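You operate a simulated robot arm through the tools that you are given. There is no shell and no other tool.

The job below is to be done with a simulated two-armed robot. You get a single attempt, and the scene is never put back.

TASK
Stop the track machine, lock it off and open its cover.
Fine: black off button, yellow ball slider in; red turn switch off, then lock slide in, then the cover.
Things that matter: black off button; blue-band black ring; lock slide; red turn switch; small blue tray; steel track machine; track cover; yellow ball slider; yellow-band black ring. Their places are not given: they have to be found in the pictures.

It is judged by the outcome, as a careful person would: the job done as asked, and still so three seconds after it is handed in. It fails if anything else is knocked over, pushed out of place, dropped, spilled or broken. Lids that push on must go on centred and level and be pressed home; caps that screw on are set level and turned clockwise until they are tight.

THE ROBOT
Two 7-joint arms with fingered hands on one trunk that stands fixed in place. Base frame: the origin is at the foot of the trunk, x ahead of it, y to its left, z up. Readings come in m, degrees, newtons and seconds.
The left shoulder is at [0.07, 0.143, 1.264], the right one opposite. Each reaches about 0.788 m from its shoulder. Payload 3.6 kg a hand.
Tool frame (each hand has its own): the origin (TCP) lies between the finger pads and is the grasp point; the fingertips stand 0.025 m ahead of it; z points along the fingers, y is the line along which they close. The gripper opens to 0.088 m; its body begins 0.029 m behind the TCP. The gripper is a hand of 5 fingers: y runs from the thumb to the fingers, the wrist lies at [-0.013, -0.097, -0.162] in the tool frame.
Orientation is that of the tool frame in the base frame, as a unit quaternion [w, x, y, z]. With the fingers straight down and the wrist toward the robot, the tool's x, y and z point along [0, 1, 0], [1, 0, 0] and [0, 0, -1] of the base frame.

THE INTERFACE
- The arms move only by the tool send_rows. It takes "left_steps", "right_steps" or both (then of equal length, played together; a hand with none holds still); each is a list of rows, each a list of 2 entries, a list of its own where there are three numbers: the shift along the tool's x, y, z in m, then the turn, a rotation vector about the tool's x, y, z in degrees. In form: [[[tx, ty, tz], [ax, ay, az]], ...]. A call has 1 to 20 rows; each row is the pose to reach, as a shift and turn from the pose commanded when the call began, along the tool's axes at that moment. A row lasts 0.2 s, in which the tool goes at most 0.05 m and 8.6 degrees; a call with a longer step from one row to the next is refused whole. Where a pose cannot be reached the arm comes as near as it can. A force on the tool above 50 N (or 10 N above the force at the start of the call, whichever is more), or a blocked arm, ends the call early, and 0.2 s more pass. In this call time passes only in rows, and 0.2 s behind the last. It gives the time, the measured TCP pose, the force on the tool (base axes), the opening and the grip force at its end, in the units of the frame above (readings bear some noise), with the torque about the TCP (base axes, N m) and any sound that the robot's microphone picked up, and new pictures: "show" is both (left out), scene, wrist or none (wrist: the cameras of the hands that moved).
- Cameras (640 x 400 px; columns grow to the right, rows downward): "scene" is now at [0.1421, 0.0338, 1.4974]; the picture's right is [0.43, -0.90, 0.00], its down [-0.50, -0.24, -0.83] and it looks along [0.75, 0.36, -0.55] (base axes); focal length 301 px, centre (320, 200). "left" rides on the left gripper at [-0.059, -0.079, -0.105] in its tool frame; the picture's right is [-0.73, -0.32, 0.61], its down [0.62, -0.68, 0.38] and it looks along [0.29, 0.66, 0.70] (tool axes); focal length 234 px, centre (320, 200). "right" rides on the right gripper at [0.059, -0.079, -0.105] in its tool frame; the picture's right is [-0.73, 0.32, -0.61], its down [-0.62, -0.68, 0.38] and it looks along [-0.29, 0.66, 0.70] (tool axes); focal length 234 px, centre (320, 200).
- slide_trunk(by): slides the trunk up (or, below 0, down) by that many m; the arms and the scene camera ride with it, the base frame stays. It gives what a move gives, with no picture.
- curl_fingers(index, middle, ring, little, thumb_bend, thumb_turn, hand): sets how far each is bent, from 0 (flat) to 1 (curled in); at 0.3 the hand is open as for a grip, at 0.7 the pads meet at the TCP. One left out holds its place. A second passes; each finger stops where it meets its share of the squeeze, and holds until it gets a number again. It is the only way to open and close the hand. It gives what a move gives, with no picture; readings hold the bend of each and the force on index, middle, ring, little, thumb and palm. thumb_turn goes from beside the hand (0) to across from the fingers (1), as for a grip.
- head_to(pan, tilt): turns the head with the scene camera to pan (to the left, within 86 degrees either way) and tilt (down, from -29 to 69), counted from straight ahead of the robot. It gives what a move gives, and a new picture of the scene camera.
- locate(camera, pixels): for up to 12 pixels [column, row] of the newest picture of that camera ("zoom" is the newest enlarged one), the place [x, y, z] in the base frame of the surface seen there, good to about 0.003 m, but the place of the scene camera against the robot may be out by one fixed shift of up to 0.012 m in any direction. It takes no simulated time.
- zoom(camera, box): a new picture of the part [left, top, right, bottom] of that camera's present view, enlarged. It takes no simulated time.
- close_job(): hands the job in; it is judged then, once.

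Open the grippers and draw the arms clear of the work before you hand the job in, unless the task says otherwise.

The tools are called after "Request:" by a JSON object that holds its "op" and its "data". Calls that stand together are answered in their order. send_rows: Moves the arms, as the interface text tells. Its arguments: {"type":"object","properties":{"left_steps":{"type":"array"},"right_steps":{"type":"array"},"show":{"type":"string","enum":["both","scene","wrist","none"]}},"required":[]} The other tools are called the same way: slide_trunk (by) moves the trunk up or down; curl_fingers (index, middle, ring, little, thumb_bend, thumb_turn, hand) moves the fingers one by one; head_to (pan, tilt) turns the head that bears the scene camera; locate (camera, pixels) gives the place of the surface under pixels of a picture; zoom (camera, box) takes an enlarged picture of a part of a camera's view; close_job () hands the job in.

At the start:

```text
clock: 0.0
left_tool_pos: [0.3366, 0.457, 1.2993]
left_orientation: [0.0, 0.706, 0.708, 0.0]
left_ft_force: [-0.1, -1.2, 0.8]
left_wrist_torque: [0.01, 0.0, -0.01]
left_width: 0.0878
left_grip_force: 0.0
left_shape: jaw
left_bend: [0.3, 0.3, 0.3, 0.3, 0.3, 0.98]
left_finger forces: [0.1, 0.0, 0.0, 0.0, 0.0, 0.0]
right_tool_pos: [0.3416, 0.0548, 1.3271]
right_orientation: [0.0, 0.708, 0.706, 0.0]
right_ft_force: [-0.4, 0.6, 0.0]
right_wrist_torque: [0.0, -0.01, -0.03]
right_width: 0.0875
right_grip_force: 0.0
right_shape: jaw
right_bend: [0.3, 0.3, 0.3, 0.3, 0.3, 0.98]
right_finger forces: [0.1, 0.1, 0.1, 0.1, 0.0, 0.1]
trunk travel left (down, up): [-0.8, 0.14]
head pan, tilt (commanded): [25.3, 33.7]
```

scene: 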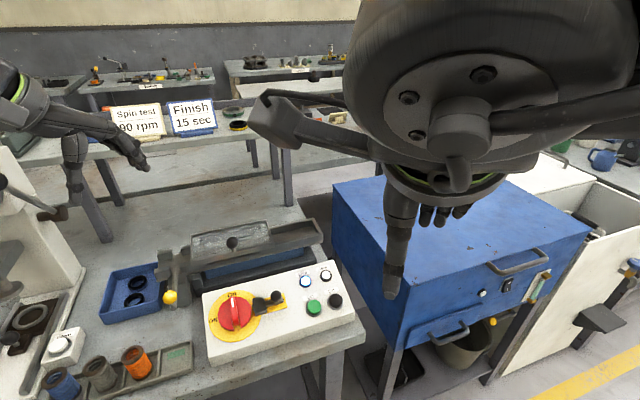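
right: 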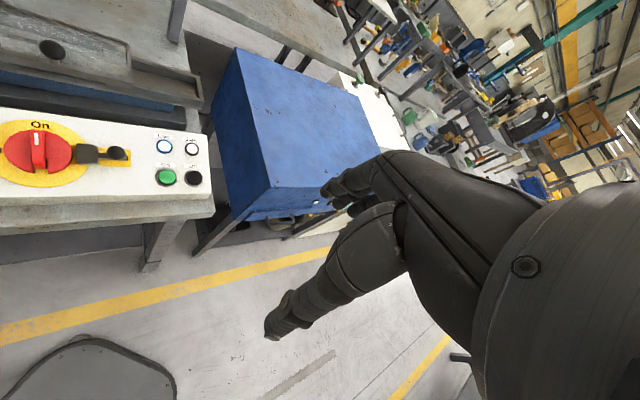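
left: 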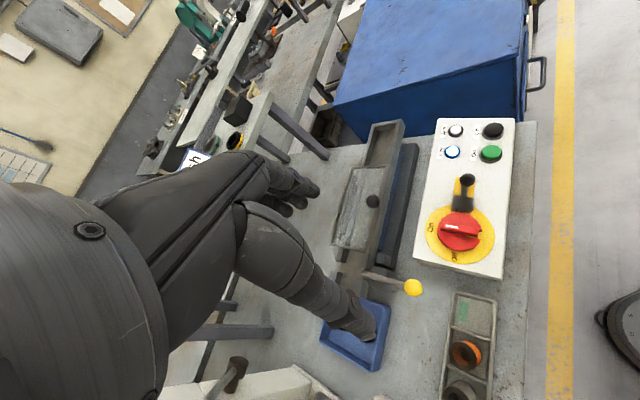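

The scene picture shows the machine with a control box around (275,310), a red turn switch at (235,312), black button at (335,300) and yellow ball at (170,297). I zoom in to see details.

Request:
{"op": "zoom", "data": {"camera": "scene", "box": [90, 200, 370, 375]}}

Request:
{"op": "zoom", "data": {"camera": "left", "box": [300, 100, 560, 400]}}

Request:
{"op": "zoom", "data": {"camera": "scene", "box": [80, 80, 260, 160]}}

```text
2.29 times, centred on (230, 288) of scene
```

zoom: 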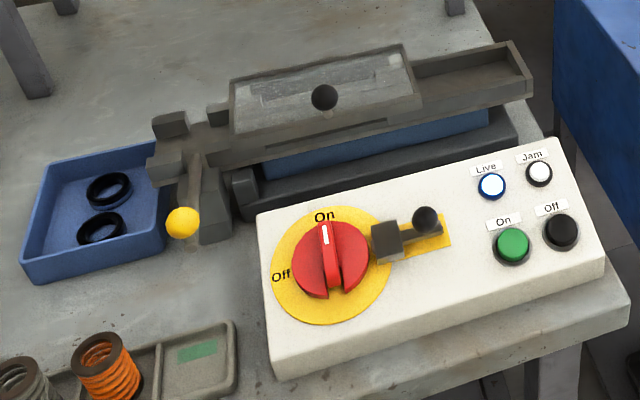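

```text
1.33 times, centred on (430, 250) of left
```

zoom: 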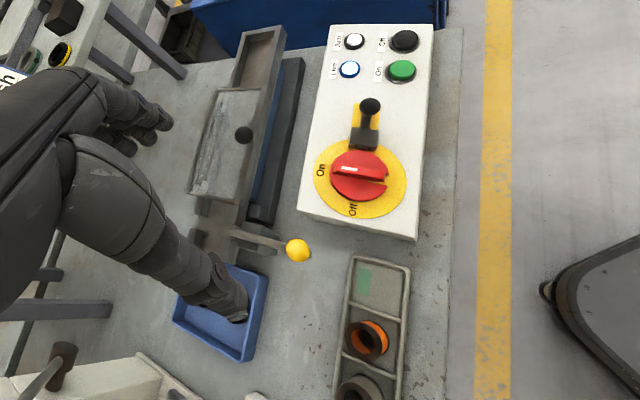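

```text
3.56 times, centred on (170, 120) of scene
```

zoom: 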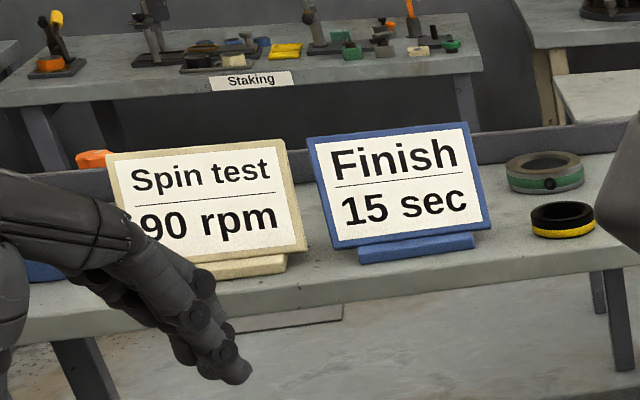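

I'll look closer at the machine and locate its parts.

Request:
{"op": "zoom", "data": {"camera": "scene", "box": [140, 205, 360, 342]}}

```text
2.91 times, centred on (250, 274) of scene
```

zoom: 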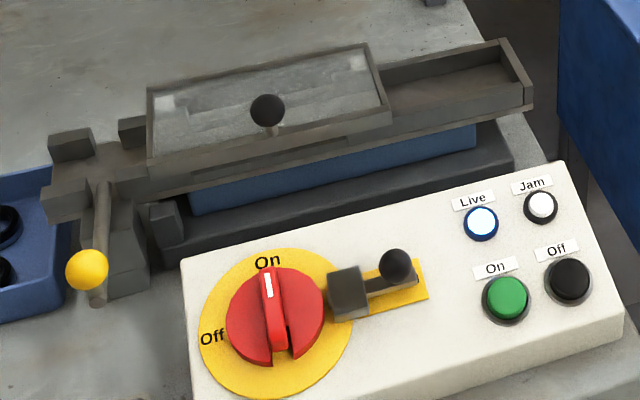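

Request:
{"op": "locate", "data": {"camera": "zoom", "pixels": [[570, 279], [506, 297], [88, 270], [274, 310], [268, 283], [396, 264], [347, 285], [266, 110], [104, 195], [360, 80], [520, 100], [68, 145]]}}

Request:
{"op": "locate", "data": {"camera": "zoom", "pixels": [[200, 275], [555, 175], [610, 320], [275, 355], [225, 345], [420, 290], [370, 305], [290, 260], [150, 90], [150, 160], [385, 120], [365, 48]]}}

```text
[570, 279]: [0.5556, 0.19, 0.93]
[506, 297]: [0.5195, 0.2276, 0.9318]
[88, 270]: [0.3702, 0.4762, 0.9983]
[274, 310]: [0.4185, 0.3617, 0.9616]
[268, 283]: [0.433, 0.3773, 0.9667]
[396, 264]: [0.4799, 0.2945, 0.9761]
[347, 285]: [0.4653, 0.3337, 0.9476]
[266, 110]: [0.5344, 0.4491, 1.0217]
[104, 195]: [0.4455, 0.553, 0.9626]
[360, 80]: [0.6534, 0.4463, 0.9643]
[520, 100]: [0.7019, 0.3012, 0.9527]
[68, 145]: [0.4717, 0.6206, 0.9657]
```

```text
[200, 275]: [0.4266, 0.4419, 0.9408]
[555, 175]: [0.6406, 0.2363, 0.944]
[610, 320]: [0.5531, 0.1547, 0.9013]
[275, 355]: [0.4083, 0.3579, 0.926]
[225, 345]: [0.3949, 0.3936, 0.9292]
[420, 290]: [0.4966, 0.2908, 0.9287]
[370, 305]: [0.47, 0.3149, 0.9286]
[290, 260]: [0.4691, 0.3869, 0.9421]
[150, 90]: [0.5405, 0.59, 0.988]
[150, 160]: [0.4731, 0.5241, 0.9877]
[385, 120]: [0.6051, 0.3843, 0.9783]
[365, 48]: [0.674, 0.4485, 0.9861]
```

The right hand hangs over the bench in view; I move it to the robot's right (tool -x = base -y), well above everything, to clear the view.

Request:
{"op": "send_rows", "data": {"right_steps": [[[-0.04, 0, 0], [0, 0, 0]], [[-0.08, 0, 0], [0, 0, 0]], [[-0.12, 0, 0], [0, 0, 0]], [[-0.16, 0, 0], [0, 0, 0]], [[-0.2, 0, 0], [0, 0, 0]], [[-0.24, 0, 0], [0, 0, 0]], [[-0.28, 0, 0], [0, 0, 0]]], "show": "scene"}}

```text
clock: 1.6
left_tool_pos: [0.3373, 0.4563, 1.3003]
left_orientation: [-0.001, 0.707, 0.707, 0.0]
left_ft_force: [1.0, -0.6, 0.2]
left_wrist_torque: [-0.01, -0.01, 0.01]
left_width: 0.0878
left_grip_force: 0.0
left_shape: jaw
left_bend: [0.3, 0.3, 0.3, 0.3, 0.3, 0.98]
left_finger forces: [0.0, 0.0, 0.0, 0.1, 0.0, 0.1]
right_tool_pos: [0.3579, -0.2137, 1.3185]
right_orientation: [-0.001, 0.707, 0.707, 0.001]
right_ft_force: [0.3, -1.4, 0.3]
right_wrist_torque: [0.02, 0.04, 0.01]
right_width: 0.0878
right_grip_force: 0.1
right_shape: jaw
right_bend: [0.3, 0.3, 0.3, 0.3, 0.3, 0.98]
right_finger forces: [0.1, 0.0, 0.1, 0.0, 0.1, 0.1]
right hand out of reach, approached as far as the arm can: row 7
trunk travel left (down, up): [-0.8, 0.14]
head pan, tilt (commanded): [25.3, 33.7]
```

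scene: 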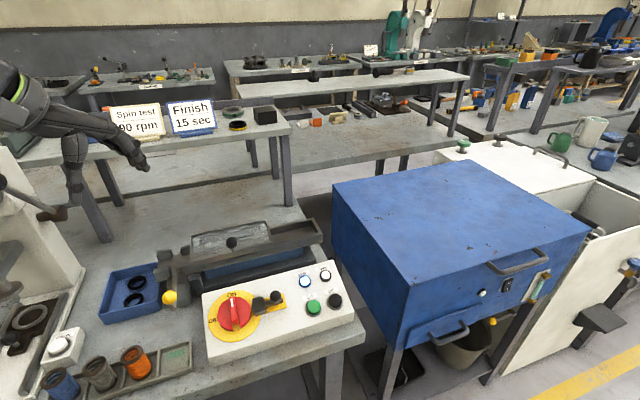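

View is clear. I aim the head at the machine for a better centred view.

Request:
{"op": "head_to", "data": {"pan": 40, "tilt": 46}}

```text
clock: 2.4
left_tool_pos: [0.3368, 0.4573, 1.2982]
left_orientation: [-0.001, 0.707, 0.707, -0.001]
left_ft_force: [0.4, 0.4, -0.3]
left_wrist_torque: [0.01, -0.02, 0.02]
left_width: 0.0876
left_grip_force: 0.1
left_shape: jaw
left_bend: [0.3, 0.3, 0.3, 0.3, 0.3, 0.98]
left_finger forces: [0.0, 0.0, 0.0, 0.1, 0.1, 0.0]
right_tool_pos: [0.3575, -0.2117, 1.3187]
right_orientation: [0.0, 0.707, 0.707, 0.0]
right_ft_force: [0.2, -1.0, 0.5]
right_wrist_torque: [0.02, 0.03, 0.0]
right_width: 0.0877
right_grip_force: 0.0
right_shape: jaw
right_bend: [0.3, 0.3, 0.3, 0.3, 0.3, 0.98]
right_finger forces: [0.1, 0.1, 0.1, 0.0, 0.0, 0.0]
trunk travel left (down, up): [-0.8, 0.14]
head pan, tilt (commanded): [40.0, 46.0]
```

scene: 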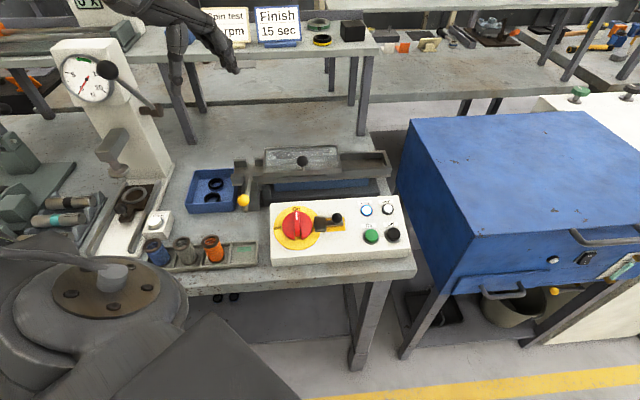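

I zoom on the machine at roughly (180..420, 130..280) for detail.

Request:
{"op": "zoom", "data": {"camera": "scene", "box": [180, 130, 420, 280]}}

Request:
{"op": "zoom", "data": {"camera": "scene", "box": [180, 135, 320, 222]}}

Request:
{"op": "zoom", "data": {"camera": "scene", "box": [260, 190, 420, 270]}}

```text
2.67 times, centred on (300, 205) of scene
```

zoom: 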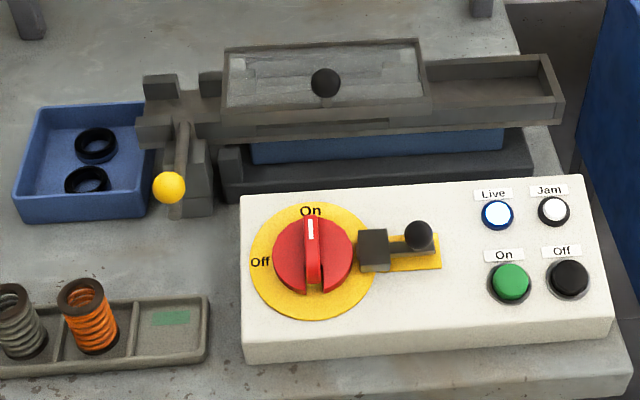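

```text
4.57 times, centred on (250, 178) of scene
```

zoom: 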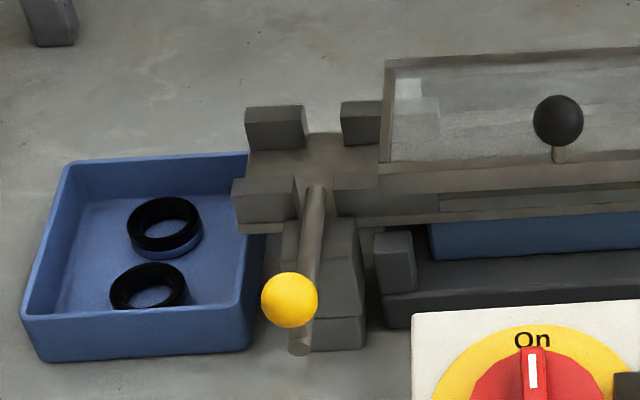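

```text
4.00 times, centred on (340, 230) of scene
```

zoom: 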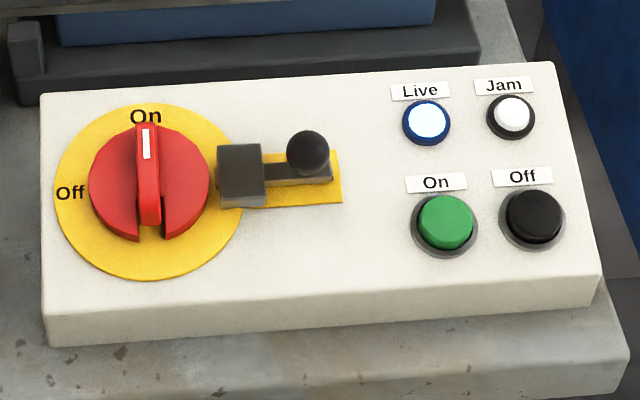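

The notch of the red switch will face the lock slide once its pointer is at "Off" (90° counter-clockwise). I locate the control parts precisely in this zoom.

Request:
{"op": "locate", "data": {"camera": "zoom", "pixels": [[533, 214], [445, 221], [146, 145], [150, 212], [110, 190], [190, 190], [240, 160], [240, 195], [308, 150], [320, 178], [336, 200], [280, 200]]}}

Request:
{"op": "locate", "data": {"camera": "zoom", "pixels": [[60, 105], [545, 75], [590, 270], [60, 300], [330, 270], [330, 90], [165, 225], [490, 240], [570, 215], [535, 245], [150, 260], [427, 122]]}}

```text
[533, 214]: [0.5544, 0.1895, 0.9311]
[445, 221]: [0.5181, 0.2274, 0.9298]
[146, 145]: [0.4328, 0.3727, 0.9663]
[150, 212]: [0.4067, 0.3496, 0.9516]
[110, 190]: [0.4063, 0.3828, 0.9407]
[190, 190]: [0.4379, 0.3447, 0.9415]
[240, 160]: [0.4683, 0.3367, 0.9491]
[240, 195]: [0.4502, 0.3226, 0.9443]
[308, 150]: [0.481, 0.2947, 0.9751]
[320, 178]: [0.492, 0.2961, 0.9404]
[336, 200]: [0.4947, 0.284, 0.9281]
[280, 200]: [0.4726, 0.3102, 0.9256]
```

```text
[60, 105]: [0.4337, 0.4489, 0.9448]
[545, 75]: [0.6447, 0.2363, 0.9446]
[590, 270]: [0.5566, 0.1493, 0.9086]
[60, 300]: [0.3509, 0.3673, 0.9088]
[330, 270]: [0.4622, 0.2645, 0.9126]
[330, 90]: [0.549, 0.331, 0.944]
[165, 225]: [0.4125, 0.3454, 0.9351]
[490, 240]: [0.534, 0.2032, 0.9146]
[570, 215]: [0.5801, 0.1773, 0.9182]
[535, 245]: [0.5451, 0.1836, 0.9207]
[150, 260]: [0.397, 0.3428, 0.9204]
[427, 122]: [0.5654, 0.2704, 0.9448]
```

I now cross-check with the left wrist camera, which does not carry the scene camera's offset: zoom and locate the same parts.

Request:
{"op": "zoom", "data": {"camera": "left", "box": [400, 110, 540, 290]}}

```text
2.22 times, centred on (470, 200) of left
```

zoom: 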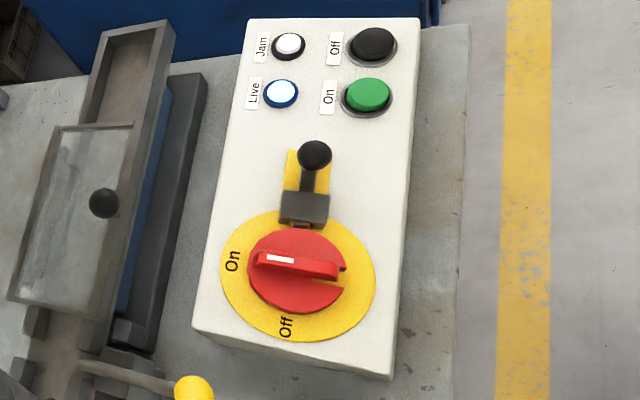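

Request:
{"op": "locate", "data": {"camera": "zoom", "pixels": [[373, 44], [367, 95], [280, 92], [288, 45], [315, 155], [305, 205], [285, 260], [300, 262], [103, 202], [193, 387], [248, 22], [417, 30]]}}

Request:
{"op": "locate", "data": {"camera": "scene", "pixels": [[393, 234], [371, 236], [367, 210], [387, 209], [336, 219], [303, 160], [244, 200]]}}

```text
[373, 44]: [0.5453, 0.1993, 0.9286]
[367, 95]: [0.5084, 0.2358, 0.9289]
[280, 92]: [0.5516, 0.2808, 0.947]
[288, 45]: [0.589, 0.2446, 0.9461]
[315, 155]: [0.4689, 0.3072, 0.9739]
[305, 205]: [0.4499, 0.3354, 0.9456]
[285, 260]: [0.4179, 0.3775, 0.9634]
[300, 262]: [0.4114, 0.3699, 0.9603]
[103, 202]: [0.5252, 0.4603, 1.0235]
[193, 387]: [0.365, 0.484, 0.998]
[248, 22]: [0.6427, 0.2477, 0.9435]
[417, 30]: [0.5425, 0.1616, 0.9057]
```

```text
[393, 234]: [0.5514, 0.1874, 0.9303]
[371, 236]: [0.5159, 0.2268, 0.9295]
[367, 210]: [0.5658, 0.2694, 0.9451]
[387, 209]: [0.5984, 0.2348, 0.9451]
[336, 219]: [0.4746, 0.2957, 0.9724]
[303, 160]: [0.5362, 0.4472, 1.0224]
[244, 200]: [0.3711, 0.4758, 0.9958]
```

The scene camera's reading is off by about (-0.009, +0.010, 0) versus the wrist camera, so true off-button top is about (0.545, 0.199, 0.929). Now I shape the left hand as a pointing hand (index out, others curled) up here in free air.

Request:
{"op": "curl_fingers", "data": {"hand": "left", "index": 0.4, "middle": 1.0, "ring": 1.0, "little": 1.0, "thumb_bend": 0.3, "thumb_turn": 0.3}}

Request:
{"op": "head_to", "data": {"pan": 50, "tilt": 25}}

Request:
{"op": "send_rows", "data": {"left_steps": [[[0, 0, 0], [0, 0, 0]]], "show": "wrist"}}

```text
clock: 3.4
left_tool_pos: [0.3366, 0.4581, 1.2994]
left_orientation: [0.0, 0.707, 0.707, 0.0]
left_ft_force: [0.0, 0.0, 0.0]
left_wrist_torque: [-0.03, 0.02, -0.03]
left_width: 0.0987
left_grip_force: 0.0
left_shape: fingers
left_bend: [0.4, 1.0, 1.0, 1.0, 0.3, 0.29]
left_finger forces: [0.0, 0.1, 0.0, 0.0, 0.0, 0.0]
right_tool_pos: [0.3575, -0.212, 1.3197]
right_orientation: [0.001, 0.707, 0.707, 0.0]
right_ft_force: [0.6, 0.1, 0.4]
right_wrist_torque: [0.01, 0.0, -0.02]
right_width: 0.0878
right_grip_force: 0.0
right_shape: jaw
right_bend: [0.3, 0.3, 0.3, 0.3, 0.3, 0.98]
right_finger forces: [0.0, 0.1, 0.1, 0.0, 0.0, 0.1]
trunk travel left (down, up): [-0.8, 0.14]
head pan, tilt (commanded): [40.0, 46.0]
```

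```text
clock: 4.2
left_tool_pos: [0.3362, 0.4565, 1.2984]
left_orientation: [-0.001, 0.708, 0.706, 0.0]
left_ft_force: [-0.7, -0.7, -0.6]
left_wrist_torque: [0.0, -0.01, -0.01]
left_width: 0.0987
left_grip_force: 0.1
left_shape: fingers
left_bend: [0.4, 1.0, 1.0, 1.0, 0.3, 0.29]
left_finger forces: [0.0, 0.0, 0.1, 0.1, 0.0, 0.0]
right_tool_pos: [0.3571, -0.2122, 1.3189]
right_orientation: [0.0, 0.707, 0.707, 0.001]
right_ft_force: [0.0, 0.7, 0.3]
right_wrist_torque: [0.03, 0.0, -0.02]
right_width: 0.0877
right_grip_force: 0.0
right_shape: jaw
right_bend: [0.3, 0.3, 0.3, 0.3, 0.3, 0.98]
right_finger forces: [0.0, 0.0, 0.0, 0.1, 0.0, 0.0]
trunk travel left (down, up): [-0.8, 0.14]
head pan, tilt (commanded): [50.0, 25.0]
```

scene: 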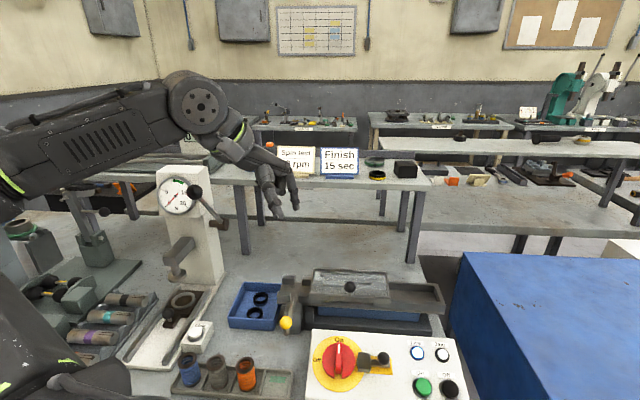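

```text
clock: 4.6
left_tool_pos: [0.3369, 0.4581, 1.2996]
left_orientation: [0.001, 0.707, 0.707, -0.001]
left_ft_force: [0.6, -0.1, 0.4]
left_wrist_torque: [0.01, 0.03, -0.02]
left_width: 0.0986
left_grip_force: 0.1
left_shape: fingers
left_bend: [0.4, 1.0, 1.0, 1.0, 0.3, 0.29]
left_finger forces: [0.1, 0.0, 0.0, 0.0, 0.1, 0.1]
right_tool_pos: [0.3566, -0.2119, 1.3202]
right_orientation: [-0.001, 0.707, 0.707, 0.0]
right_ft_force: [-0.5, 0.0, -0.5]
right_wrist_torque: [0.02, 0.02, -0.02]
right_width: 0.0879
right_grip_force: 0.0
right_shape: jaw
right_bend: [0.3, 0.3, 0.3, 0.3, 0.3, 0.98]
right_finger forces: [0.1, 0.0, 0.0, 0.1, 0.1, 0.0]
trunk travel left (down, up): [-0.8, 0.14]
head pan, tilt (commanded): [50.0, 25.0]
```

left: 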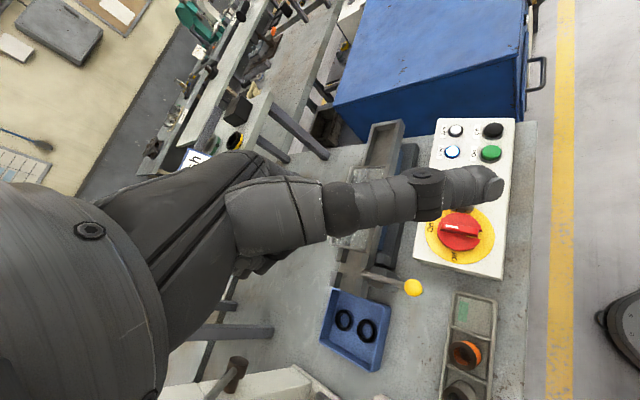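

The thumb at partial turn sticks out in front of the wrist camera; I zoom on the hand from the scene camera to see the shape.

Request:
{"op": "zoom", "data": {"camera": "scene", "box": [200, 100, 340, 230]}}

```text
3.08 times, centred on (270, 165) of scene
```

zoom: 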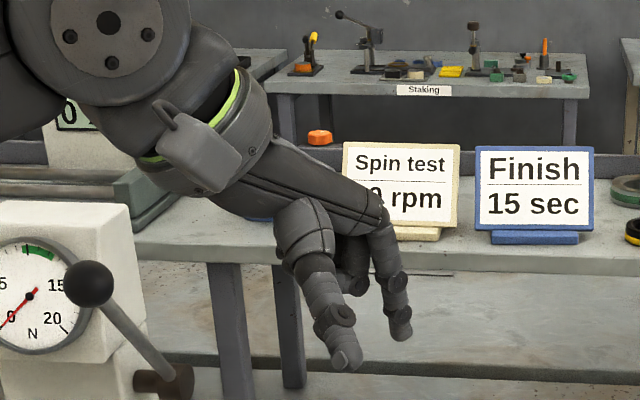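

Index tip is at about (400,330) in the zoom, thumb tip at (345,355) reaches as low. I curl the thumb fully across so only the index stands out.

Request:
{"op": "curl_fingers", "data": {"hand": "left", "thumb_turn": 1.0, "thumb_bend": 1.0}}

Request:
{"op": "send_rows", "data": {"left_steps": [[[0, 0, 0], [0, 0, 0]]], "show": "both"}}

Request:
{"op": "zoom", "data": {"camera": "scene", "box": [200, 100, 340, 230]}}

```text
clock: 5.6
left_tool_pos: [0.3364, 0.4566, 1.2989]
left_orientation: [0.0, 0.707, 0.707, 0.0]
left_ft_force: [0.4, -0.8, -0.5]
left_wrist_torque: [0.0, -0.01, 0.01]
left_width: 0.016
left_grip_force: 0.1
left_shape: fingers
left_bend: [0.37, 1.0, 1.0, 1.0, 0.96, 1.0]
left_finger forces: [0.0, 0.0, 0.1, 0.1, 0.0, 0.0]
right_tool_pos: [0.357, -0.2117, 1.3205]
right_orientation: [0.0, 0.708, 0.706, 0.0]
right_ft_force: [-0.5, 0.2, -0.1]
right_wrist_torque: [0.0, 0.03, -0.01]
right_width: 0.0877
right_grip_force: 0.0
right_shape: jaw
right_bend: [0.3, 0.3, 0.3, 0.3, 0.3, 0.98]
right_finger forces: [0.1, 0.0, 0.0, 0.0, 0.0, 0.1]
trunk travel left (down, up): [-0.8, 0.14]
head pan, tilt (commanded): [50.0, 25.0]
```

```text
clock: 6.0
left_tool_pos: [0.3357, 0.4563, 1.2986]
left_orientation: [-0.001, 0.707, 0.707, 0.001]
left_ft_force: [0.8, -0.3, 0.4]
left_wrist_torque: [-0.02, 0.03, -0.03]
left_width: 0.0162
left_grip_force: 0.0
left_shape: fingers
left_bend: [0.37, 1.0, 1.0, 1.0, 0.96, 1.0]
left_finger forces: [0.0, 0.1, 0.1, 0.0, 0.0, 0.0]
right_tool_pos: [0.3565, -0.2121, 1.3201]
right_orientation: [0.0, 0.707, 0.707, 0.0]
right_ft_force: [-0.1, 0.4, 0.5]
right_wrist_torque: [0.02, 0.0, -0.04]
right_width: 0.0874
right_grip_force: 0.1
right_shape: jaw
right_bend: [0.3, 0.3, 0.3, 0.3, 0.3, 0.98]
right_finger forces: [0.0, 0.0, 0.0, 0.0, 0.0, 0.0]
trunk travel left (down, up): [-0.8, 0.14]
head pan, tilt (commanded): [50.0, 25.0]
```

scene: 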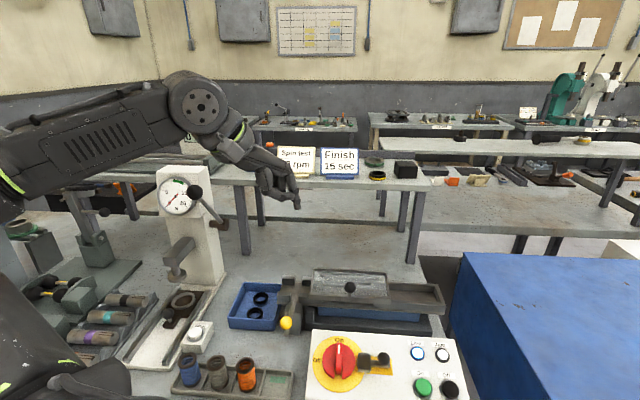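
left: 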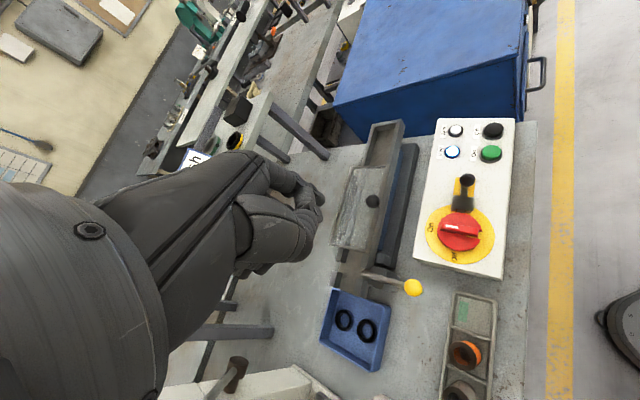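

```text
3.08 times, centred on (270, 165) of scene
```

zoom: 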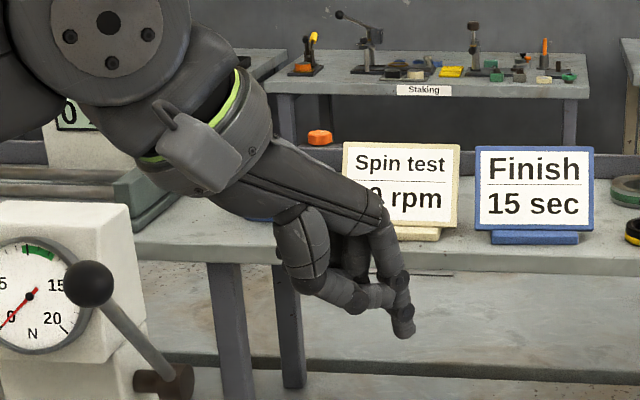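

Now only the index protrudes. I zoom in the left wrist view near (310,195) to find the index tip's place.

Request:
{"op": "zoom", "data": {"camera": "left", "box": [230, 140, 350, 280]}}

Request:
{"op": "locate", "data": {"camera": "scene", "pixels": [[297, 207], [296, 203], [297, 198], [288, 196]]}}

```text
2.86 times, centred on (290, 210) of left
```

zoom: 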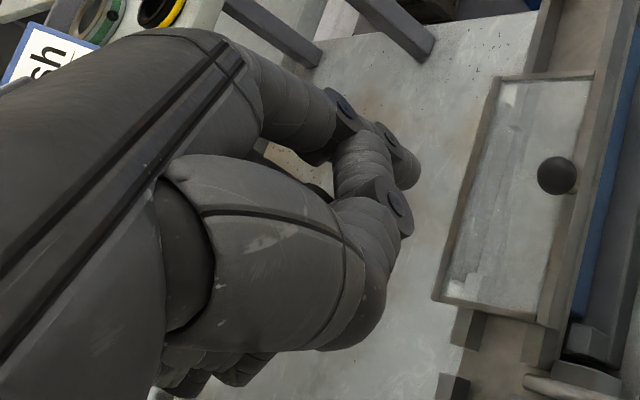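

```text
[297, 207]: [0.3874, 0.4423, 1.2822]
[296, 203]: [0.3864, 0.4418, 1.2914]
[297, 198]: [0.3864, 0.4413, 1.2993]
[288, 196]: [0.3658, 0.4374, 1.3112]
```

Request:
{"op": "locate", "data": {"camera": "zoom", "pixels": [[408, 170], [413, 180], [395, 140], [400, 205], [375, 150]]}}

```text
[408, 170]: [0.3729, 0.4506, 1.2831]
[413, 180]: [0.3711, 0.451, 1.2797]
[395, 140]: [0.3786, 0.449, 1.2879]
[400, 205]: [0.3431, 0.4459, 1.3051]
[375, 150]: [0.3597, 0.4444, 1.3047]
```

The left index tip lies about (-0.006, +0.04, +0.022) from the TCP in tool axes. For the off button at the panel's right end, the right hand is cleaner (its other fingers hang away from the panel), so I shape the right hand the same way and check the cabinet's corner positions.

Request:
{"op": "curl_fingers", "data": {"hand": "right", "index": 0.4, "middle": 1.0, "ring": 1.0, "little": 1.0, "thumb_bend": 1.0, "thumb_turn": 1.0}}

Request:
{"op": "head_to", "data": {"pan": 15, "tilt": 45}}

```text
clock: 7.0
left_tool_pos: [0.3363, 0.4571, 1.2995]
left_orientation: [0.0, 0.707, 0.707, 0.0]
left_ft_force: [0.4, 0.2, -0.2]
left_wrist_torque: [-0.02, 0.01, -0.01]
left_width: 0.0159
left_grip_force: 0.1
left_shape: fingers
left_bend: [0.37, 1.0, 1.0, 1.0, 0.96, 1.0]
left_finger forces: [0.0, 0.0, 0.1, 0.0, 0.1, 0.1]
right_tool_pos: [0.3568, -0.2113, 1.3197]
right_orientation: [0.0, 0.707, 0.707, 0.001]
right_ft_force: [-0.3, -0.5, 0.3]
right_wrist_torque: [-0.05, -0.01, -0.01]
right_width: 0.0157
right_grip_force: 0.0
right_shape: fingers
right_bend: [0.37, 1.0, 1.0, 1.0, 0.95, 1.0]
right_finger forces: [0.1, 0.1, 0.0, 0.0, 0.0, 0.0]
trunk travel left (down, up): [-0.8, 0.14]
head pan, tilt (commanded): [50.0, 25.0]
```

```text
clock: 8.0
left_tool_pos: [0.3365, 0.4562, 1.2989]
left_orientation: [0.0, 0.707, 0.708, 0.0]
left_ft_force: [-0.7, -0.1, 0.7]
left_wrist_torque: [-0.01, -0.01, -0.02]
left_width: 0.0161
left_grip_force: 0.1
left_shape: fingers
left_bend: [0.37, 1.0, 1.0, 1.0, 0.96, 1.0]
left_finger forces: [0.0, 0.0, 0.0, 0.0, 0.0, 0.0]
right_tool_pos: [0.3576, -0.2126, 1.3206]
right_orientation: [0.001, 0.707, 0.707, 0.0]
right_ft_force: [0.6, 0.9, 0.5]
right_wrist_torque: [0.0, 0.0, 0.02]
right_width: 0.0159
right_grip_force: 0.0
right_shape: fingers
right_bend: [0.37, 1.0, 1.0, 1.0, 0.96, 1.0]
right_finger forces: [0.0, 0.0, 0.0, 0.0, 0.1, 0.1]
trunk travel left (down, up): [-0.8, 0.14]
head pan, tilt (commanded): [15.0, 45.0]
```

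scene: 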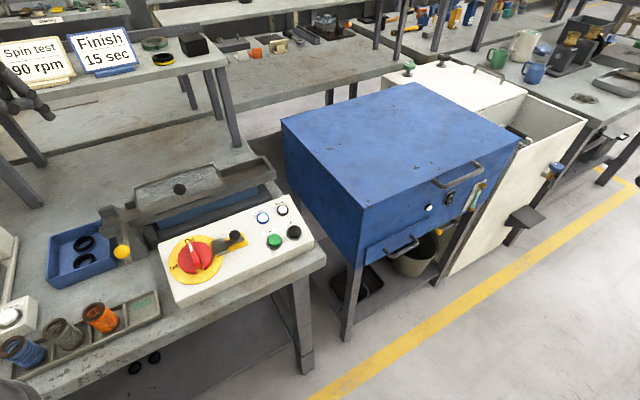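

Request:
{"op": "locate", "data": {"camera": "scene", "pixels": [[287, 123], [366, 209], [515, 140], [420, 87], [294, 233], [275, 243], [460, 173]]}}

```text
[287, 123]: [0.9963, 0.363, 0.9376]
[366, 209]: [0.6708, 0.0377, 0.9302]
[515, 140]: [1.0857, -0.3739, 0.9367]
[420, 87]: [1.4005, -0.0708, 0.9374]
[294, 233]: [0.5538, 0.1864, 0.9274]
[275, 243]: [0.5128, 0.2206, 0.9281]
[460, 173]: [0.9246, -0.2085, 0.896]
```

The cabinet is well away. I move the right hand over the off button area (true target about (0.545, 0.199)), staying high, index tip ending some 0.1 m above it.

Request:
{"op": "send_rows", "data": {"right_steps": [[[0.0405, 0.01475, 0.015], [0, 0, 0]], [[0.081, 0.0295, 0.03], [0, 0, 0]], [[0.1215, 0.04425, 0.045], [0, 0, 0]], [[0.162, 0.059, 0.06], [0, 0, 0]], [[0.2025, 0.07375, 0.075], [0, 0, 0]], [[0.243, 0.0885, 0.09], [0, 0, 0]], [[0.2835, 0.10325, 0.105], [0, 0, 0]], [[0.324, 0.118, 0.12], [0, 0, 0]], [[0.3645, 0.13275, 0.135], [0, 0, 0]], [[0.405, 0.1475, 0.15], [0, 0, 0]], [[0.405, 0.1475, 0.19], [0, 0, 0]], [[0.405, 0.1475, 0.23], [0, 0, 0]], [[0.405, 0.1475, 0.27], [0, 0, 0]]], "show": "both"}}

```text
clock: 10.8
left_tool_pos: [0.3372, 0.4575, 1.2982]
left_orientation: [0.001, 0.707, 0.707, -0.001]
left_ft_force: [0.5, 0.3, 0.0]
left_wrist_torque: [0.01, 0.02, 0.02]
left_width: 0.016
left_grip_force: 0.0
left_shape: fingers
left_bend: [0.37, 1.0, 1.0, 1.0, 0.96, 1.0]
left_finger forces: [0.1, 0.0, 0.0, 0.0, 0.1, 0.0]
right_tool_pos: [0.5051, 0.1954, 1.0515]
right_orientation: [0.001, 0.708, 0.707, -0.001]
right_ft_force: [-0.2, -0.5, -0.4]
right_wrist_torque: [0.01, 0.02, -0.02]
right_width: 0.016
right_grip_force: 0.0
right_shape: fingers
right_bend: [0.37, 1.0, 1.0, 1.0, 0.96, 1.0]
right_finger forces: [0.0, 0.0, 0.1, 0.0, 0.0, 0.0]
trunk travel left (down, up): [-0.8, 0.14]
head pan, tilt (commanded): [15.0, 45.0]
```

scene: 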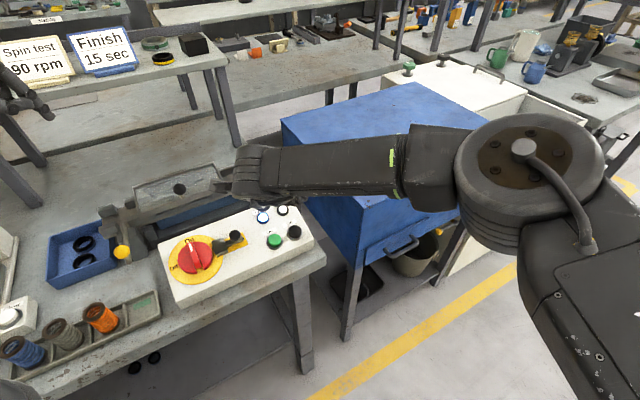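
right: 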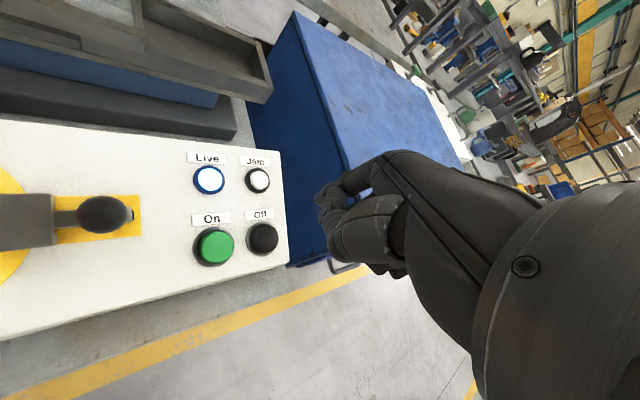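

The scene view of the right hand is hard to read; I zoom in on it and on the right wrist view to verify where the index tip really is.

Request:
{"op": "zoom", "data": {"camera": "scene", "box": [190, 120, 350, 270]}}

Request:
{"op": "zoom", "data": {"camera": "right", "box": [180, 130, 440, 290]}}

```text
2.67 times, centred on (270, 195) of scene
```

zoom: 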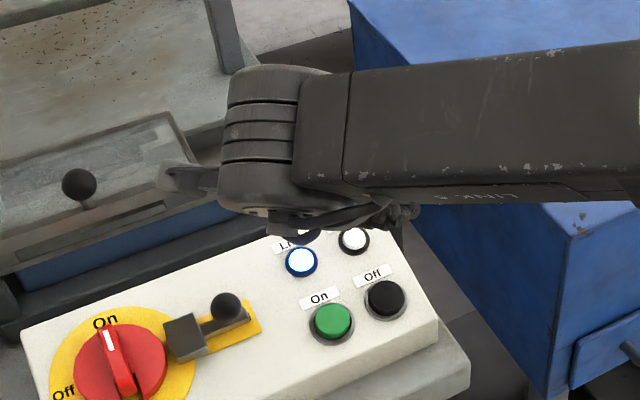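

```text
2.46 times, centred on (310, 210) of right
```

zoom: 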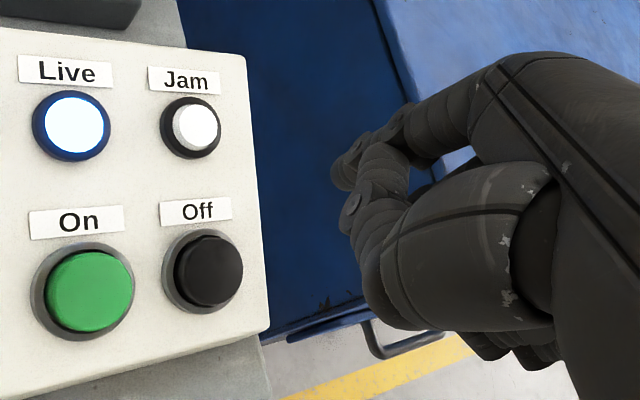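

Request:
{"op": "locate", "data": {"camera": "zoom", "pixels": [[343, 172], [338, 180], [360, 140], [205, 272], [90, 290], [350, 215], [375, 260], [365, 300]]}}

```text
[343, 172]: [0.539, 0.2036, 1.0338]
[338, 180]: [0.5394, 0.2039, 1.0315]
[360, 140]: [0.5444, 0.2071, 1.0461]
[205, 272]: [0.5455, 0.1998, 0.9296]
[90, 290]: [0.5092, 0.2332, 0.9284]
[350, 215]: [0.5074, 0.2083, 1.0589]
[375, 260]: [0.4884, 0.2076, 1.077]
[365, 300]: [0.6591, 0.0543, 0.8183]
```

Right wrist view gives the off button at (0.5455, 0.1998, 0.9296) and the index tip near (0.542, 0.202, 1.027), directly above it. I lower the hand straight down about 0.08 m.

Request:
{"op": "send_rows", "data": {"right_steps": [[[0, 0.002, 0.03], [0, 0, 0]], [[-0.001, 0.002, 0.06], [0, 0, 0]], [[-0.001, 0.002, 0.078], [0, 0, 0]]], "show": "both"}}

Request:
{"op": "zoom", "data": {"camera": "right", "box": [180, 130, 440, 290]}}

```text
clock: 11.6
left_tool_pos: [0.3363, 0.4564, 1.2984]
left_orientation: [0.0, 0.707, 0.707, -0.001]
left_ft_force: [-0.3, 0.1, -0.2]
left_wrist_torque: [0.0, 0.02, -0.02]
left_width: 0.0163
left_grip_force: 0.0
left_shape: fingers
left_bend: [0.37, 1.0, 1.0, 1.0, 0.96, 1.0]
left_finger forces: [0.1, 0.0, 0.0, 0.1, 0.0, 0.0]
right_tool_pos: [0.5115, 0.1918, 0.9708]
right_orientation: [0.0, 0.707, 0.707, 0.001]
right_ft_force: [1.2, 0.4, 0.1]
right_wrist_torque: [-0.02, 0.0, 0.0]
right_width: 0.0157
right_grip_force: 0.0
right_shape: fingers
right_bend: [0.37, 1.0, 1.0, 1.0, 0.96, 1.0]
right_finger forces: [0.1, 0.0, 0.0, 0.0, 0.0, 0.0]
trunk travel left (down, up): [-0.8, 0.14]
head pan, tilt (commanded): [15.0, 45.0]
```

scene: 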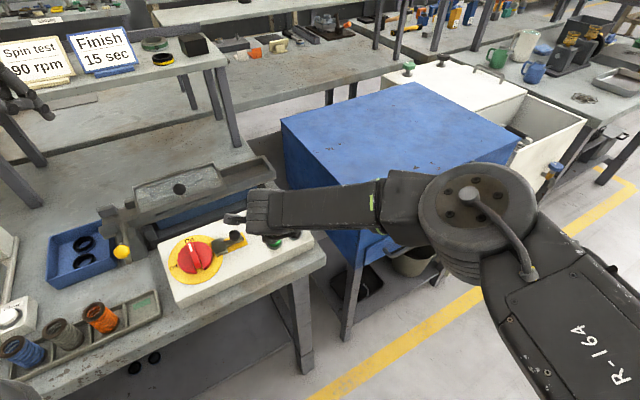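
right: 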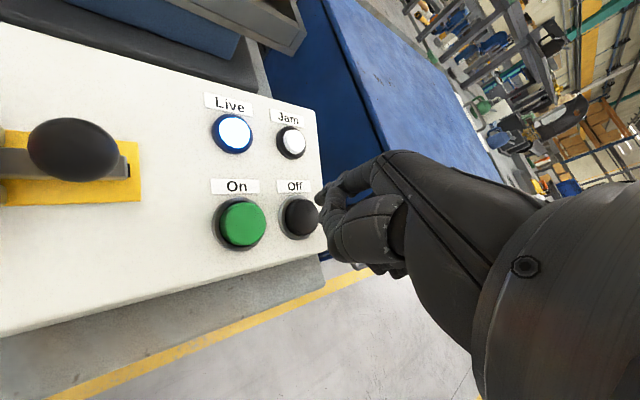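

```text
2.46 times, centred on (310, 210) of right
```

zoom: 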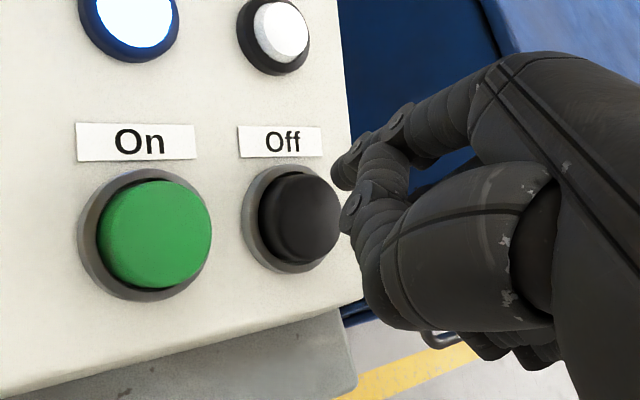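

Request:
{"op": "locate", "data": {"camera": "zoom", "pixels": [[343, 172], [337, 180], [345, 187], [300, 215], [285, 190], [255, 205], [335, 200], [150, 235]]}}

```text
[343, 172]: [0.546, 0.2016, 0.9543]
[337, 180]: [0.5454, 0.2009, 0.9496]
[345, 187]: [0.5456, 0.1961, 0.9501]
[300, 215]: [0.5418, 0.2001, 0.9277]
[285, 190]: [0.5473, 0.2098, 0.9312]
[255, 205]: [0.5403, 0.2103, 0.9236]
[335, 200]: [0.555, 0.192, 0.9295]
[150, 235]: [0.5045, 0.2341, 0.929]
```

The tip is now ~0.015 m above the black button. I shift 4 mm back and press down in small steps.

Request:
{"op": "send_rows", "data": {"right_steps": [[[0.001, -0.004, 0.006], [0, 0, 0]], [[0.001, -0.004, 0.011], [0, 0, 0]], [[0.001, -0.004, 0.015], [0, 0, 0]], [[0.001, -0.004, 0.019], [0, 0, 0]]], "show": "wrist"}}

Request:
{"op": "zoom", "data": {"camera": "right", "box": [180, 130, 440, 290]}}

```text
clock: 12.6
left_tool_pos: [0.335, 0.4568, 1.3005]
left_orientation: [0.0, 0.708, 0.706, -0.001]
left_ft_force: [-0.2, 0.5, 0.7]
left_wrist_torque: [-0.02, -0.01, -0.02]
left_width: 0.016
left_grip_force: 0.2
left_shape: fingers
left_bend: [0.37, 1.0, 1.0, 1.0, 0.96, 1.0]
left_finger forces: [0.0, 0.1, 0.0, 0.0, 0.0, 0.0]
right_tool_pos: [0.503, 0.1921, 0.9523]
right_orientation: [0.0, 0.707, 0.707, -0.001]
right_ft_force: [0.1, 0.6, 2.1]
right_wrist_torque: [0.03, -0.08, -0.02]
right_width: 0.016
right_grip_force: 0.9
right_shape: fingers
right_bend: [0.37, 1.0, 1.0, 1.0, 0.96, 1.0]
right_finger forces: [1.8, 0.0, 0.1, 0.1, 0.1, 0.0]
trunk travel left (down, up): [-0.8, 0.14]
head pan, tilt (commanded): [15.0, 45.0]
heard: click
```

right: 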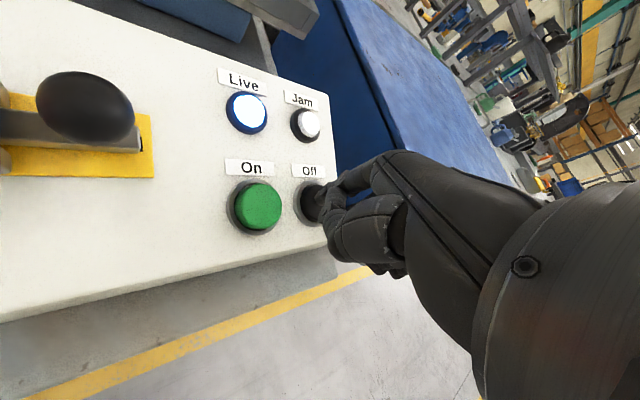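

```text
2.46 times, centred on (310, 210) of right
```

zoom: 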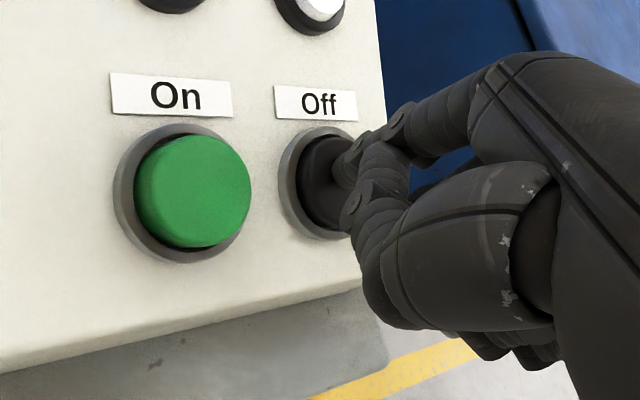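

A click was heard and the black button is depressed (2 N). I press 2 mm more to be sure it is home, then withdraw straight up.

Request:
{"op": "send_rows", "data": {"right_steps": [[[0, 0, 0.002], [0, 0, 0]], [[0, 0, 0.002], [0, 0, 0]], [[0, 0, -0.02], [0, 0, 0]], [[0, 0, -0.06], [0, 0, 0]], [[0, 0, -0.1], [0, 0, 0]]], "show": "both"}}

Request:
{"op": "zoom", "data": {"camera": "right", "box": [0, 100, 340, 300]}}

```text
clock: 13.8
left_tool_pos: [0.3357, 0.457, 1.298]
left_orientation: [0.0, 0.707, 0.707, 0.0]
left_ft_force: [0.3, 0.3, -0.1]
left_wrist_torque: [-0.01, 0.01, 0.05]
left_width: 0.0162
left_grip_force: 0.0
left_shape: fingers
left_bend: [0.37, 1.0, 1.0, 1.0, 0.96, 1.0]
left_finger forces: [0.0, 0.0, 0.0, 0.0, 0.0, 0.0]
right_tool_pos: [0.5021, 0.1934, 1.0512]
right_orientation: [0.0, 0.707, 0.707, 0.0]
right_ft_force: [-0.5, -0.1, -0.3]
right_wrist_torque: [0.0, 0.01, 0.02]
right_width: 0.0162
right_grip_force: 0.1
right_shape: fingers
right_bend: [0.37, 1.0, 1.0, 1.0, 0.96, 1.0]
right_finger forces: [0.0, 0.0, 0.1, 0.1, 0.0, 0.0]
trunk travel left (down, up): [-0.8, 0.14]
head pan, tilt (commanded): [15.0, 45.0]
```

scene: 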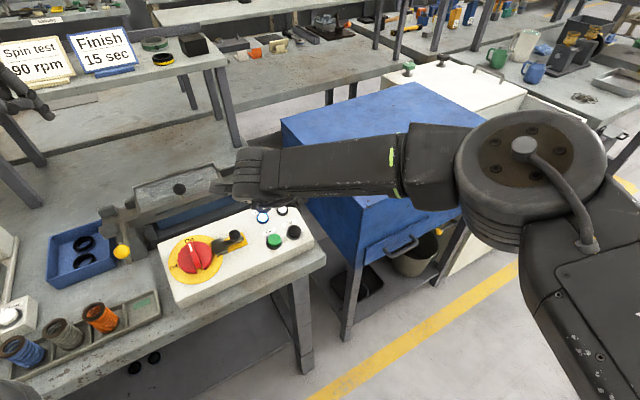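
right: 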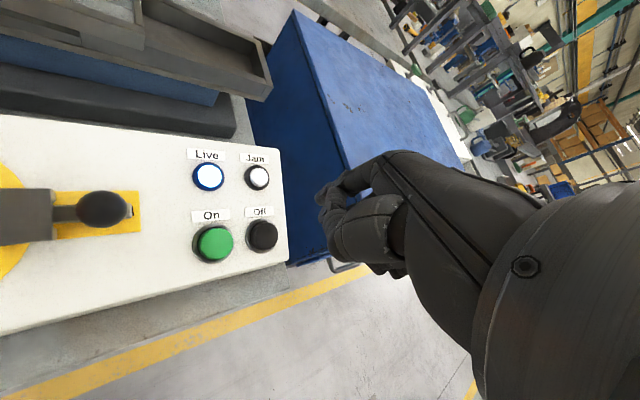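

```text
1.88 times, centred on (170, 200) of right
```

zoom: 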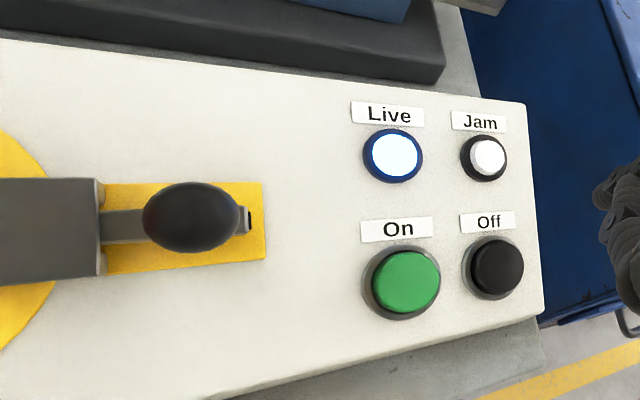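

Off button done. I lift the right hand and send it back to the robot's right side, then look at the left area for obstacles.

Request:
{"op": "send_rows", "data": {"right_steps": [[[0, 0, -0.045], [0, 0, 0]], [[0, 0, -0.09], [0, 0, 0]], [[0, 0, -0.135], [0, 0, 0]], [[-0.04, -0.014, -0.15], [0, 0, 0]], [[-0.08, -0.028, -0.165], [0, 0, 0]], [[-0.12, -0.042, -0.18], [0, 0, 0]], [[-0.16, -0.056, -0.195], [0, 0, 0]], [[-0.2, -0.07, -0.21], [0, 0, 0]], [[-0.24, -0.084, -0.225], [0, 0, 0]], [[-0.28, -0.098, -0.24], [0, 0, 0]], [[-0.32, -0.112, -0.25], [0, 0, 0]], [[-0.36, -0.126, -0.26], [0, 0, 0]], [[-0.4, -0.14, -0.27], [0, 0, 0]]], "show": "none"}}

Request:
{"op": "head_to", "data": {"pan": 55, "tilt": 45}}

```text
clock: 16.6
left_tool_pos: [0.3354, 0.4561, 1.3002]
left_orientation: [0.001, 0.707, 0.708, 0.001]
left_ft_force: [1.2, -0.8, 0.2]
left_wrist_torque: [0.03, 0.0, -0.05]
left_width: 0.0163
left_grip_force: 0.0
left_shape: fingers
left_bend: [0.37, 1.0, 1.0, 1.0, 0.96, 1.0]
left_finger forces: [0.0, 0.0, 0.0, 0.1, 0.0, 0.1]
right_tool_pos: [0.3619, -0.2098, 1.3258]
right_orientation: [0.0, 0.707, 0.708, 0.001]
right_ft_force: [0.1, -0.7, 0.5]
right_wrist_torque: [0.0, 0.0, -0.02]
right_width: 0.0164
right_grip_force: 0.1
right_shape: fingers
right_bend: [0.37, 1.0, 1.0, 1.0, 0.96, 1.0]
right_finger forces: [0.1, 0.0, 0.0, 0.0, 0.0, 0.0]
trunk travel left (down, up): [-0.8, 0.14]
head pan, tilt (commanded): [15.0, 45.0]
```

```text
clock: 17.7
left_tool_pos: [0.3358, 0.457, 1.3004]
left_orientation: [0.0, 0.708, 0.707, -0.001]
left_ft_force: [-0.5, 0.1, -0.2]
left_wrist_torque: [0.0, 0.01, 0.0]
left_width: 0.016
left_grip_force: 0.1
left_shape: fingers
left_bend: [0.37, 1.0, 1.0, 1.0, 0.96, 1.0]
left_finger forces: [0.0, 0.1, 0.0, 0.0, 0.0, 0.1]
right_tool_pos: [0.3658, -0.2079, 1.3237]
right_orientation: [0.0, 0.707, 0.707, 0.0]
right_ft_force: [-0.1, -0.2, -0.2]
right_wrist_torque: [0.04, -0.01, 0.03]
right_width: 0.0165
right_grip_force: 0.0
right_shape: fingers
right_bend: [0.37, 1.0, 1.0, 1.0, 0.96, 1.0]
right_finger forces: [0.0, 0.0, 0.0, 0.1, 0.1, 0.0]
trunk travel left (down, up): [-0.8, 0.14]
head pan, tilt (commanded): [55.0, 45.0]
```

scene: 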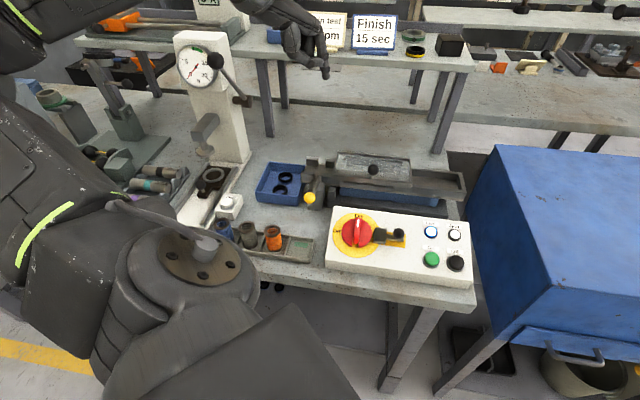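

Request:
{"op": "zoom", "data": {"camera": "scene", "box": [170, 20, 370, 260]}}

Request:
{"op": "locate", "data": {"camera": "scene", "pixels": [[273, 230], [247, 227], [222, 222], [215, 60], [245, 98], [200, 80], [240, 150], [190, 30], [228, 198], [205, 150], [310, 198], [300, 245]]}}

```text
1.67 times, centred on (270, 140) of scene
```

zoom: 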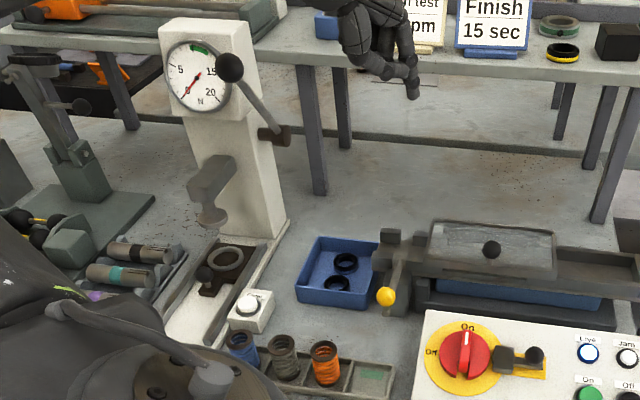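

```text
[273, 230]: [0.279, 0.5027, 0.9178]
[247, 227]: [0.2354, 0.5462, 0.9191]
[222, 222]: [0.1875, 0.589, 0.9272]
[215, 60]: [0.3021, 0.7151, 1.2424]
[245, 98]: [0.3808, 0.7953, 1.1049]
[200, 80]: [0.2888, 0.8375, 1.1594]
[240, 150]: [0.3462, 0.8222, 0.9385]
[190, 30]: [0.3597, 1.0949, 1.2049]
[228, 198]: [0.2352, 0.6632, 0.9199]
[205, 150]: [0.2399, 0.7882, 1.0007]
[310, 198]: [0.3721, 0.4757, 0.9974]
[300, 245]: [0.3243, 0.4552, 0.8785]
```

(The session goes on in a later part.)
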